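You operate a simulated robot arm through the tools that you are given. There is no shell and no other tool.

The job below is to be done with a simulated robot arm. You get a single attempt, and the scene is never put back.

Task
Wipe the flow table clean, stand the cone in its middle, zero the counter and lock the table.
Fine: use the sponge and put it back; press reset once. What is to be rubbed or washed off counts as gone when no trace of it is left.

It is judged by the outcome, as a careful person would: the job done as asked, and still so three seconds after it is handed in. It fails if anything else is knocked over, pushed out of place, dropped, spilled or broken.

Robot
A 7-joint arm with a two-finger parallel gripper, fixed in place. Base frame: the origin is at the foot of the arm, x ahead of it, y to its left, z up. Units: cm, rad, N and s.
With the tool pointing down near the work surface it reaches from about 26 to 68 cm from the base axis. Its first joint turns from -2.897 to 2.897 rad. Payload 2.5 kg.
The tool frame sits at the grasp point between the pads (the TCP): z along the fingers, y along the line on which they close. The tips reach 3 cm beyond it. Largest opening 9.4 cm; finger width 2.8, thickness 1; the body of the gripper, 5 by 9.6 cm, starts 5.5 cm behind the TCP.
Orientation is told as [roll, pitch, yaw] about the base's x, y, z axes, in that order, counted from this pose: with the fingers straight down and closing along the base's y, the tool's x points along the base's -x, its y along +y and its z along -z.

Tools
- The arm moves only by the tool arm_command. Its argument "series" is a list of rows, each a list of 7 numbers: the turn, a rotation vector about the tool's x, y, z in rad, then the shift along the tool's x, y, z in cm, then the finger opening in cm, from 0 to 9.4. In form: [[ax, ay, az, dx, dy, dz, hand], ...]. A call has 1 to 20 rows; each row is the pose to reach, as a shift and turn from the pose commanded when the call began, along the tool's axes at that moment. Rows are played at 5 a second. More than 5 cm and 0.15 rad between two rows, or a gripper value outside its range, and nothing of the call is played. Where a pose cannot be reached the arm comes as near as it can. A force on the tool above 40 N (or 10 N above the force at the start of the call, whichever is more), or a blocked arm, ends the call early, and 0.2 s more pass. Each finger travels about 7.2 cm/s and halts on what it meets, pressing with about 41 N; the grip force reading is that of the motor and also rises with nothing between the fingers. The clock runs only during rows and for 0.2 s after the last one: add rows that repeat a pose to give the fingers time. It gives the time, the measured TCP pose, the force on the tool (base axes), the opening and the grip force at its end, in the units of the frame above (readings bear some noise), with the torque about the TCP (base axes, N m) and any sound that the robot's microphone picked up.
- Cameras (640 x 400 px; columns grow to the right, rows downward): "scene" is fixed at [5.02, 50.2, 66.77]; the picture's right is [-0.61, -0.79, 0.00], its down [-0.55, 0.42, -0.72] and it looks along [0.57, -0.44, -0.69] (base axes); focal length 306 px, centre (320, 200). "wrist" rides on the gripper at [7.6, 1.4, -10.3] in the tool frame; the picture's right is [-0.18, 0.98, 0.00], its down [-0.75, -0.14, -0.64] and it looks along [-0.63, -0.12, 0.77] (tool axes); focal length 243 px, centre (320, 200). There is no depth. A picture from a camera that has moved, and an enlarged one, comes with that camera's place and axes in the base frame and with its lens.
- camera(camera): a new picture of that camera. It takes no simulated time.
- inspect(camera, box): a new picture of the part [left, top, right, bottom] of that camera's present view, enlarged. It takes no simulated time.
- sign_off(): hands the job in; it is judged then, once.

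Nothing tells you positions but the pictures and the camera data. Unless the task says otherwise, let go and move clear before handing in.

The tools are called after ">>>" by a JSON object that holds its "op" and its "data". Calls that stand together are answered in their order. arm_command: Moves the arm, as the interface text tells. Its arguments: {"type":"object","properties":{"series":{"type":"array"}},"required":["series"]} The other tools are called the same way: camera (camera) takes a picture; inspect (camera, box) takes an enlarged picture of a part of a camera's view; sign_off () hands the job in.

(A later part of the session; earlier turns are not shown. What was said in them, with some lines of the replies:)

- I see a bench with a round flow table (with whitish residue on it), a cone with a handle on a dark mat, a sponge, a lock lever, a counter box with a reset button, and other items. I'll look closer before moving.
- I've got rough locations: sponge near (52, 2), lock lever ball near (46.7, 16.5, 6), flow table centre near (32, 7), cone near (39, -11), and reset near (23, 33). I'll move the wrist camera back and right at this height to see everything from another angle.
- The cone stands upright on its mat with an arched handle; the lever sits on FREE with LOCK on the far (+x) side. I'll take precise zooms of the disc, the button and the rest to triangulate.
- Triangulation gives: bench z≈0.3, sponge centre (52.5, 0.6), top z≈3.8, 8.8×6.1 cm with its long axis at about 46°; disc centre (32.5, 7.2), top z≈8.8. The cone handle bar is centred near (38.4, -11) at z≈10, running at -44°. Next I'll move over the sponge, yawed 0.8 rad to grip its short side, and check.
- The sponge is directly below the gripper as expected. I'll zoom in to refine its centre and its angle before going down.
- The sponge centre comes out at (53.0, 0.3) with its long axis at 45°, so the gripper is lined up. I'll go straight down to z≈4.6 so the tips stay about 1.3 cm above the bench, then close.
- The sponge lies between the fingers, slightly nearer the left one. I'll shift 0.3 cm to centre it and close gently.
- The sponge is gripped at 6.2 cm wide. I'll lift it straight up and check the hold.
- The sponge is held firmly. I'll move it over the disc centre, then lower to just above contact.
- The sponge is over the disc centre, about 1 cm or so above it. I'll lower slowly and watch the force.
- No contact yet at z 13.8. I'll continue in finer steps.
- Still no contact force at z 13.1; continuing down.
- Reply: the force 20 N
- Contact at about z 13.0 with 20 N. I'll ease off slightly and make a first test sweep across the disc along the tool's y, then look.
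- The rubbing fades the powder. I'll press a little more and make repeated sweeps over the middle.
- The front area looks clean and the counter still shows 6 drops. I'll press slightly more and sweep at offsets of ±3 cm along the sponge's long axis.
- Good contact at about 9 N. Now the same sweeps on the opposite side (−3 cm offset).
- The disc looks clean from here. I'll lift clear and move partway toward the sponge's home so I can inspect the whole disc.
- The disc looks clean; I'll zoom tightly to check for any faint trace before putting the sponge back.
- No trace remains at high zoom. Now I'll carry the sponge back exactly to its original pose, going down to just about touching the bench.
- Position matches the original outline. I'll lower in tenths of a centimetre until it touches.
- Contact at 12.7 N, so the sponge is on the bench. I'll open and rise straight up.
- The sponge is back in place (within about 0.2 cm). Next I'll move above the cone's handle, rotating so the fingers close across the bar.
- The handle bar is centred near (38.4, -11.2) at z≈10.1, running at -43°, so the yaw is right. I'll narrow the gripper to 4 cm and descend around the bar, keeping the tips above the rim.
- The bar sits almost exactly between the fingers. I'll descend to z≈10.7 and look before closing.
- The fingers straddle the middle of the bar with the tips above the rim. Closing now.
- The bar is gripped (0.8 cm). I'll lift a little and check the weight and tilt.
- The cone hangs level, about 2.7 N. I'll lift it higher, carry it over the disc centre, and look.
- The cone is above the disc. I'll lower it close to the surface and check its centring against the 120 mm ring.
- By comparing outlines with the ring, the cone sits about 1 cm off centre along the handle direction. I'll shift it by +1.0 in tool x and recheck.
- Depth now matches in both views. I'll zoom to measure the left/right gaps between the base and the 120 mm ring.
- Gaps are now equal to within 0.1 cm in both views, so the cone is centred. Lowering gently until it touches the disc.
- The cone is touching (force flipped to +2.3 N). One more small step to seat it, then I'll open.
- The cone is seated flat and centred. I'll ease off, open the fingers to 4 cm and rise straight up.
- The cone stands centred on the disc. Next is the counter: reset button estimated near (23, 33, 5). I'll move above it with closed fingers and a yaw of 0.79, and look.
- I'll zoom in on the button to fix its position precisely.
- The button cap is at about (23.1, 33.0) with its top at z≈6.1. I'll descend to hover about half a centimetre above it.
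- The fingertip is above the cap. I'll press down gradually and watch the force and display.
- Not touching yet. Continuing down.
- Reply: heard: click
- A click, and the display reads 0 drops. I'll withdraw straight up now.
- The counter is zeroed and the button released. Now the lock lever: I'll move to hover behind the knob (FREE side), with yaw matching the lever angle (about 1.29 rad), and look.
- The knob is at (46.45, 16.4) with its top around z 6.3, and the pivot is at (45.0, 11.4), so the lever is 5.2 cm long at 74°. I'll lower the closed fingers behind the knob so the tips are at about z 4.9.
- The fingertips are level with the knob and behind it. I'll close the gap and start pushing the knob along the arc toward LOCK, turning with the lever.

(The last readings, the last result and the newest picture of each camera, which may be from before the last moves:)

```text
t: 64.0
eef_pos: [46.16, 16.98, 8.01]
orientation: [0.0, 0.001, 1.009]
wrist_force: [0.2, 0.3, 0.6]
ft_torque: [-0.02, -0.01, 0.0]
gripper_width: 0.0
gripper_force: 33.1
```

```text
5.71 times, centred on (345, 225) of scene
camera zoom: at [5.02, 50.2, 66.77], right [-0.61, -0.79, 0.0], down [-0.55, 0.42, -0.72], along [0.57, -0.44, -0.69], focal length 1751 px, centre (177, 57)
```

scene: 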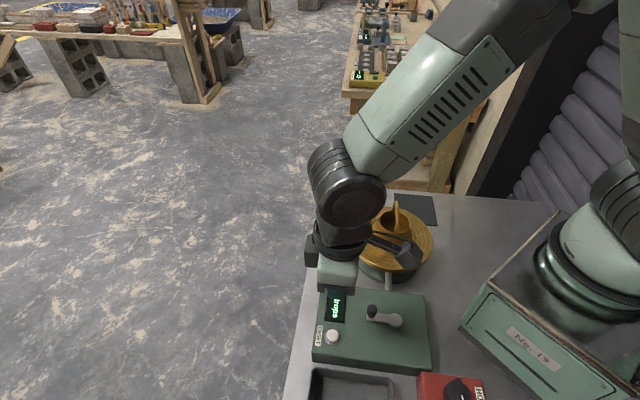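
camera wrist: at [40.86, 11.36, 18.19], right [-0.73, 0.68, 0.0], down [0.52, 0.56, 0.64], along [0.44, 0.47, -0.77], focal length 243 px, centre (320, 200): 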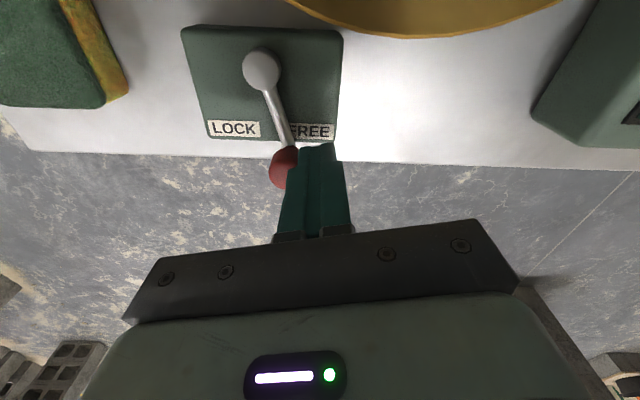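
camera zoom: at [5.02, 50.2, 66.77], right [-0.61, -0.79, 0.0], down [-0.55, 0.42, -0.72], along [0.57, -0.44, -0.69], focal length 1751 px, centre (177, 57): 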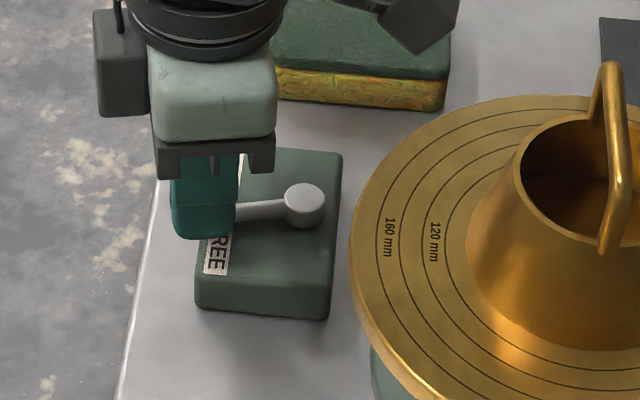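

The lever is being pushed with low force. Continuing along the arc.

>>> {"op": "arm_command", "data": {"series": [[0, 0, 0.14, -0.23, -0.75, 0, 0], [0, 0, 0.28, -0.35, -1.52, 0, 0], [0, 0, 0.42, -0.36, -2.29, 0, 0], [0, 0, 0.56, -0.27, -3.07, 0, 0], [0, 0, 0.56, -0.27, -3.07, 0, 0]]}}

>>> {"op": "camera", "data": {"camera": "wrist"}}

>>> {"op": "inspect", "data": {"camera": "scene", "box": [310, 190, 380, 260]}}

```text
t: 65.2
eef_pos: [48.91, 15.53, 7.96]
orientation: [0.0, -0.002, 0.448]
wrist_force: [-0.4, 0.1, -1.0]
ft_torque: [0.04, 0.02, -0.04]
gripper_width: 0.02
gripper_force: 32.8
```

```text
taken
camera wrist: at [41.38, 13.61, 18.19], right [-0.26, 0.97, 0.0], down [0.74, 0.2, 0.64], along [0.62, 0.17, -0.77], focal length 243 px, centre (320, 200)
```

wrist: 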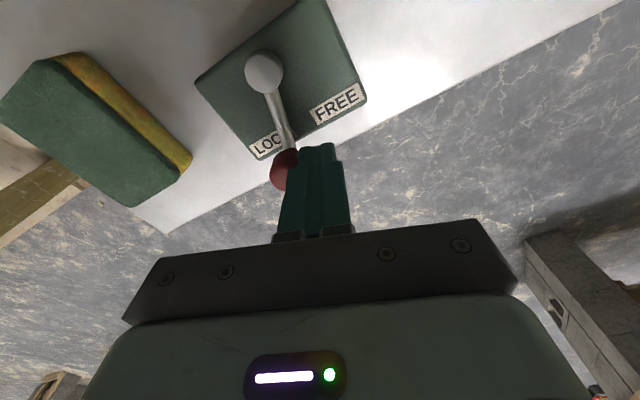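

```text
5.71 times, centred on (345, 225) of scene
camera zoom: at [5.02, 50.2, 66.77], right [-0.61, -0.79, 0.0], down [-0.55, 0.42, -0.72], along [0.57, -0.44, -0.69], focal length 1751 px, centre (177, 57)
```

zoom: 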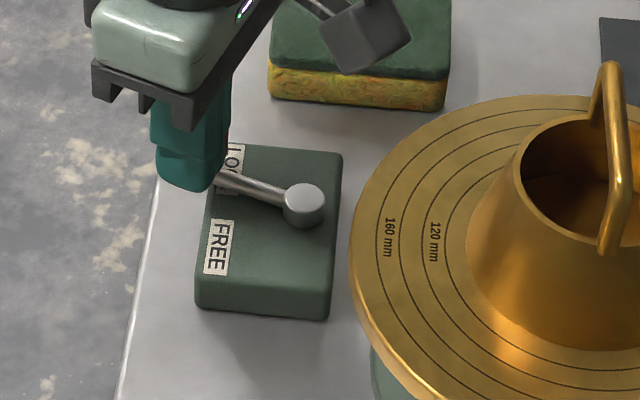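

The lever is nearing LOCK. I'll keep going in smaller steps and watch for the end stop.

>>> {"op": "arm_command", "data": {"series": [[0, 0, 0.08, -0.14, -0.42, 0, 0], [0, 0, 0.16, -0.25, -0.85, 0, 0], [0, 0, 0.16, -0.25, -0.85, 0, 0]]}}

>>> {"op": "camera", "data": {"camera": "wrist"}}

```text
t: 66.0
eef_pos: [49.49, 15.0, 8.14]
orientation: [-0.002, 0.001, 0.289]
wrist_force: [0.6, -0.4, -0.5]
ft_torque: [-0.02, 0.0, -0.01]
gripper_width: 0.0
gripper_force: 32.9
```

```text
taken
camera wrist: at [41.7, 14.17, 18.18], right [-0.1, 0.99, 0.0], down [0.76, 0.08, 0.64], along [0.64, 0.07, -0.77], focal length 243 px, centre (320, 200)
```

wrist: 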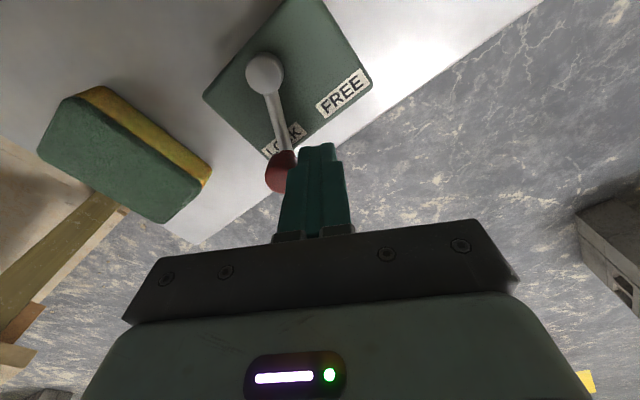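

The lever is now over the LOCK label, still free-moving with no stop felt. Continuing slightly.

>>> {"op": "arm_command", "data": {"series": [[0, 0, 0.05, -0.09, -0.26, 0, 0], [0, 0, 0.1, -0.17, -0.53, 0, 0], [0, 0, 0.1, -0.17, -0.53, 0, 0]]}}

>>> {"op": "inspect", "data": {"camera": "wrist", "box": [180, 0, 400, 220]}}

>>> {"op": "inspect", "data": {"camera": "scene", "box": [310, 190, 380, 260]}}

```text
t: 66.8
eef_pos: [49.76, 14.78, 7.96]
orientation: [0.001, 0.001, 0.189]
wrist_force: [-5.9, 9.0, 2.3]
ft_torque: [0.26, 0.11, -0.01]
gripper_width: 0.0
gripper_force: 33.0
```

```text
1.82 times, centred on (290, 110) of wrist
camera zoom: at [41.94, 14.6, 18.19], right [-0.01, 1.0, 0.0], down [0.77, 0.0, 0.64], along [0.64, 0.01, -0.77], focal length 441 px, centre (374, 364)
```

zoom: 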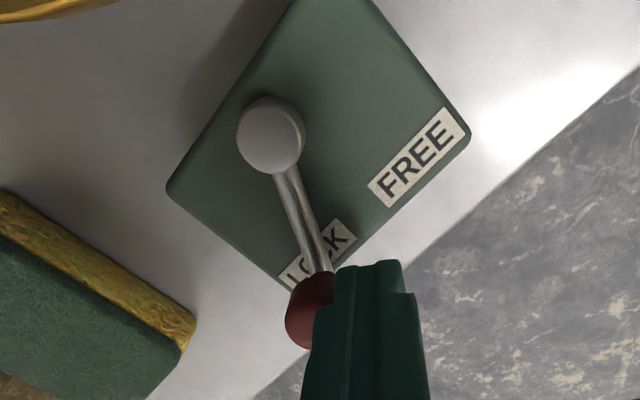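

```text
5.71 times, centred on (345, 225) of scene
camera zoom: at [5.02, 50.2, 66.77], right [-0.61, -0.79, 0.0], down [-0.55, 0.42, -0.72], along [0.57, -0.44, -0.69], focal length 1751 px, centre (177, 57)
```

zoom: 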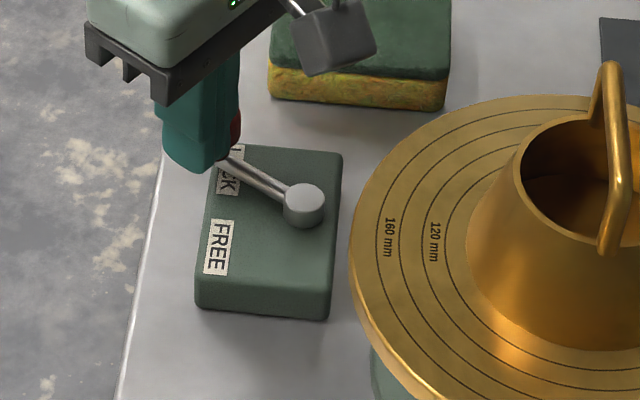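

The force rose to about 11 N, meaning the lever has met its LOCK end stop (about 16°, mirroring FREE at 74°). I'll press slightly more to be sure it's fully home.

>>> {"op": "arm_command", "data": {"series": [[0, 0, 0, 0, -0.05, 0, 0], [0, 0, 0, 0, -0.1, 0, 0], [0, 0, 0, 0, -0.1, 0, 0]]}}

```text
t: 67.6
eef_pos: [49.79, 14.6, 7.95]
orientation: [0.004, 0.0, 0.193]
wrist_force: [-6.5, 21.6, -2.7]
ft_torque: [0.68, 0.22, 0.0]
gripper_width: 0.0
gripper_force: 32.9
```

Firm stop at 22 N, so the lever is fully in LOCK. I'll back away from the knob, rise clear, and check that it stays.

>>> {"op": "arm_command", "data": {"series": [[0, 0, 0, 0, 0.5, 0, 0], [0, 0, 0, 0, 1.5, 0, 0], [0, 0, 0, 0, 2.5, 0, 0], [0, 0, 0, 0, 2.5, -3, 0], [0, 0, 0, 0, 2.5, -7, 0], [0, 0, 0, 0, 2.5, -11.5, 0], [0, 0, 0, 0, 2.5, -16, 0], [0, 0, 0, 0, 4, -20, 0], [0, 0, 0, 0, 4, -20, 0]]}}

>>> {"op": "camera", "data": {"camera": "scene"}}

>>> {"op": "inspect", "data": {"camera": "scene", "box": [310, 190, 380, 260]}}

>>> {"op": "camera", "data": {"camera": "wrist"}}

```text
t: 69.6
eef_pos: [49.07, 18.38, 27.99]
orientation: [0.0, 0.001, 0.189]
wrist_force: [-0.2, -0.3, -0.7]
ft_torque: [0.03, -0.01, 0.01]
gripper_width: 0.03
gripper_force: 33.4
```

```text
taken
```

scene: 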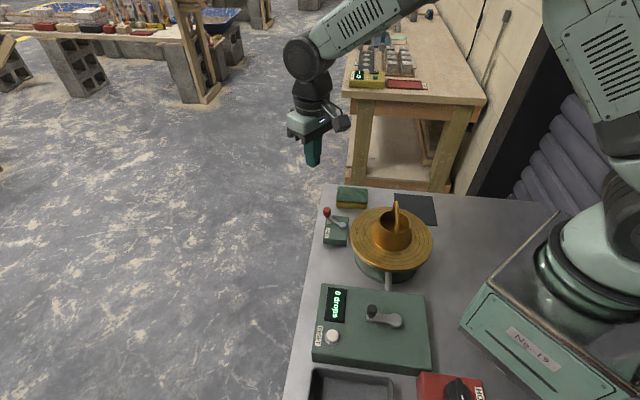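

```text
5.71 times, centred on (345, 225) of scene
camera zoom: at [5.02, 50.2, 66.77], right [-0.61, -0.79, 0.0], down [-0.55, 0.42, -0.72], along [0.57, -0.44, -0.69], focal length 1751 px, centre (177, 57)
```

zoom: 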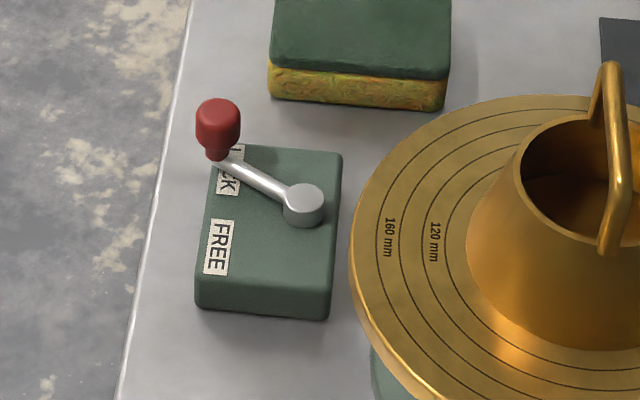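

```text
taken
camera wrist: at [41.24, 18.23, 38.28], right [0.0, 1.0, 0.0], down [0.77, 0.0, 0.64], along [0.64, 0.0, -0.77], focal length 243 px, centre (320, 200)
```

wrist: 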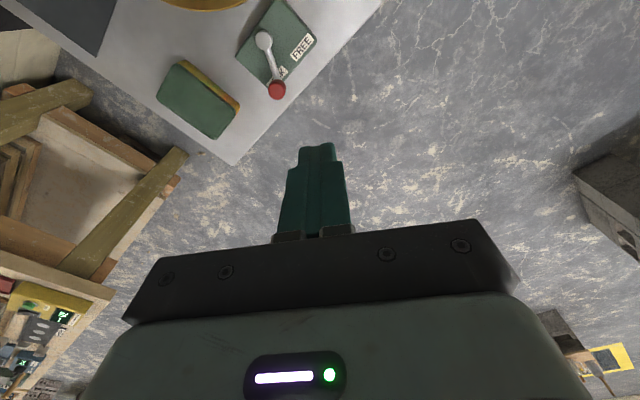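

The lever stays at LOCK. A final check of the display, disc, cone and sponge before handing in.

>>> {"op": "inspect", "data": {"camera": "scene", "box": [300, 270, 450, 400]}}

>>> {"op": "inspect", "data": {"camera": "scene", "box": [320, 175, 450, 290]}}

>>> {"op": "inspect", "data": {"camera": "scene", "box": [345, 215, 440, 285]}}

```text
3.08 times, centred on (375, 335) of scene
camera zoom: at [5.02, 50.2, 66.77], right [-0.61, -0.79, 0.0], down [-0.55, 0.42, -0.72], along [0.57, -0.44, -0.69], focal length 943 px, centre (151, -215)
```

zoom: 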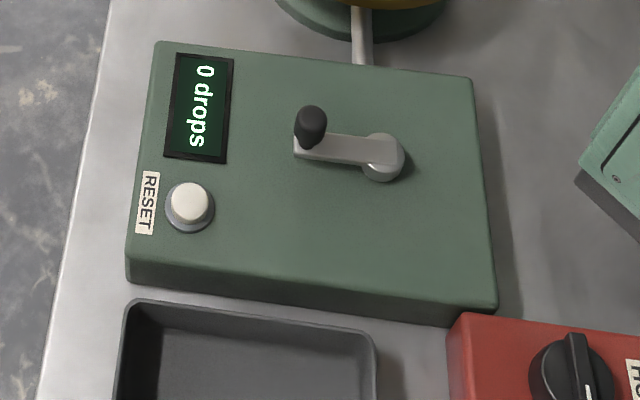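

```text
3.48 times, centred on (385, 232) of scene
camera zoom: at [5.02, 50.2, 66.77], right [-0.61, -0.79, 0.0], down [-0.55, 0.42, -0.72], along [0.57, -0.44, -0.69], focal length 1066 px, centre (94, 87)
```

zoom: 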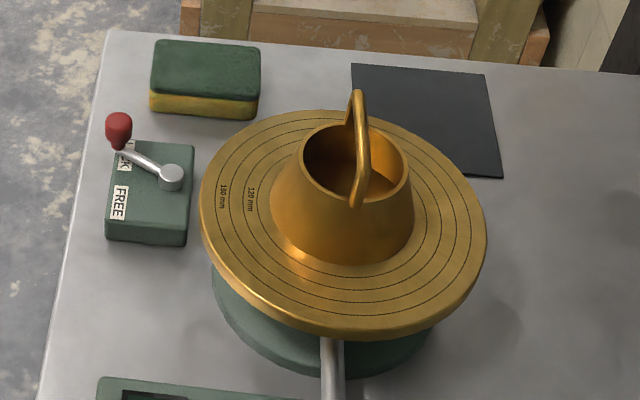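

```text
5.71 times, centred on (392, 250) of scene
camera zoom: at [5.02, 50.2, 66.77], right [-0.61, -0.79, 0.0], down [-0.55, 0.42, -0.72], along [0.57, -0.44, -0.69], focal length 1751 px, centre (-94, -86)
```

zoom: 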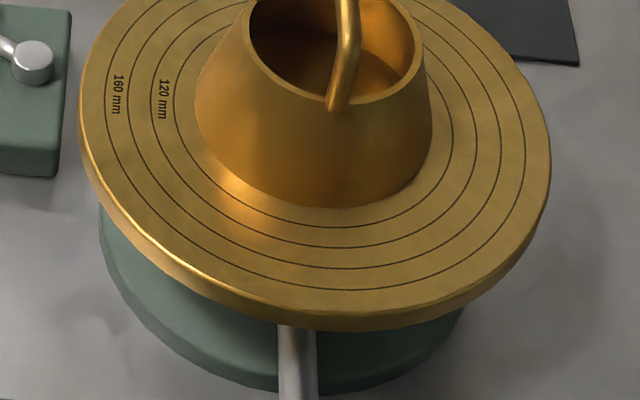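

The disc is clean, the cone stands centred on it, the counter reads 0 drops, the lever rests at LOCK, and the sponge is back in its place. The arm is clear, so I'm handing in.

>>> {"op": "sign_off", "data": {}}

```text
The job is handed in.
```

The job is done and handed in. In the last pictures everything was in place and the arm was clear.

- **Flow table:** wiped with the sponge until no powder showed, even in close-up views before the cone went on.
- **Sponge:** back within about 0.2 cm of where it started.
- **Cone:** standing upright in the middle, with its base centred inside the 120 mm ring to within about 0.1 cm.
- **Counter:** reset pressed once; it clicked and the display changed from 6 drops to 0 drops.
- **Lock lever:** pushed to its stop at LOCK, and it stayed there when I let go.

Nothing else was knocked over or moved.
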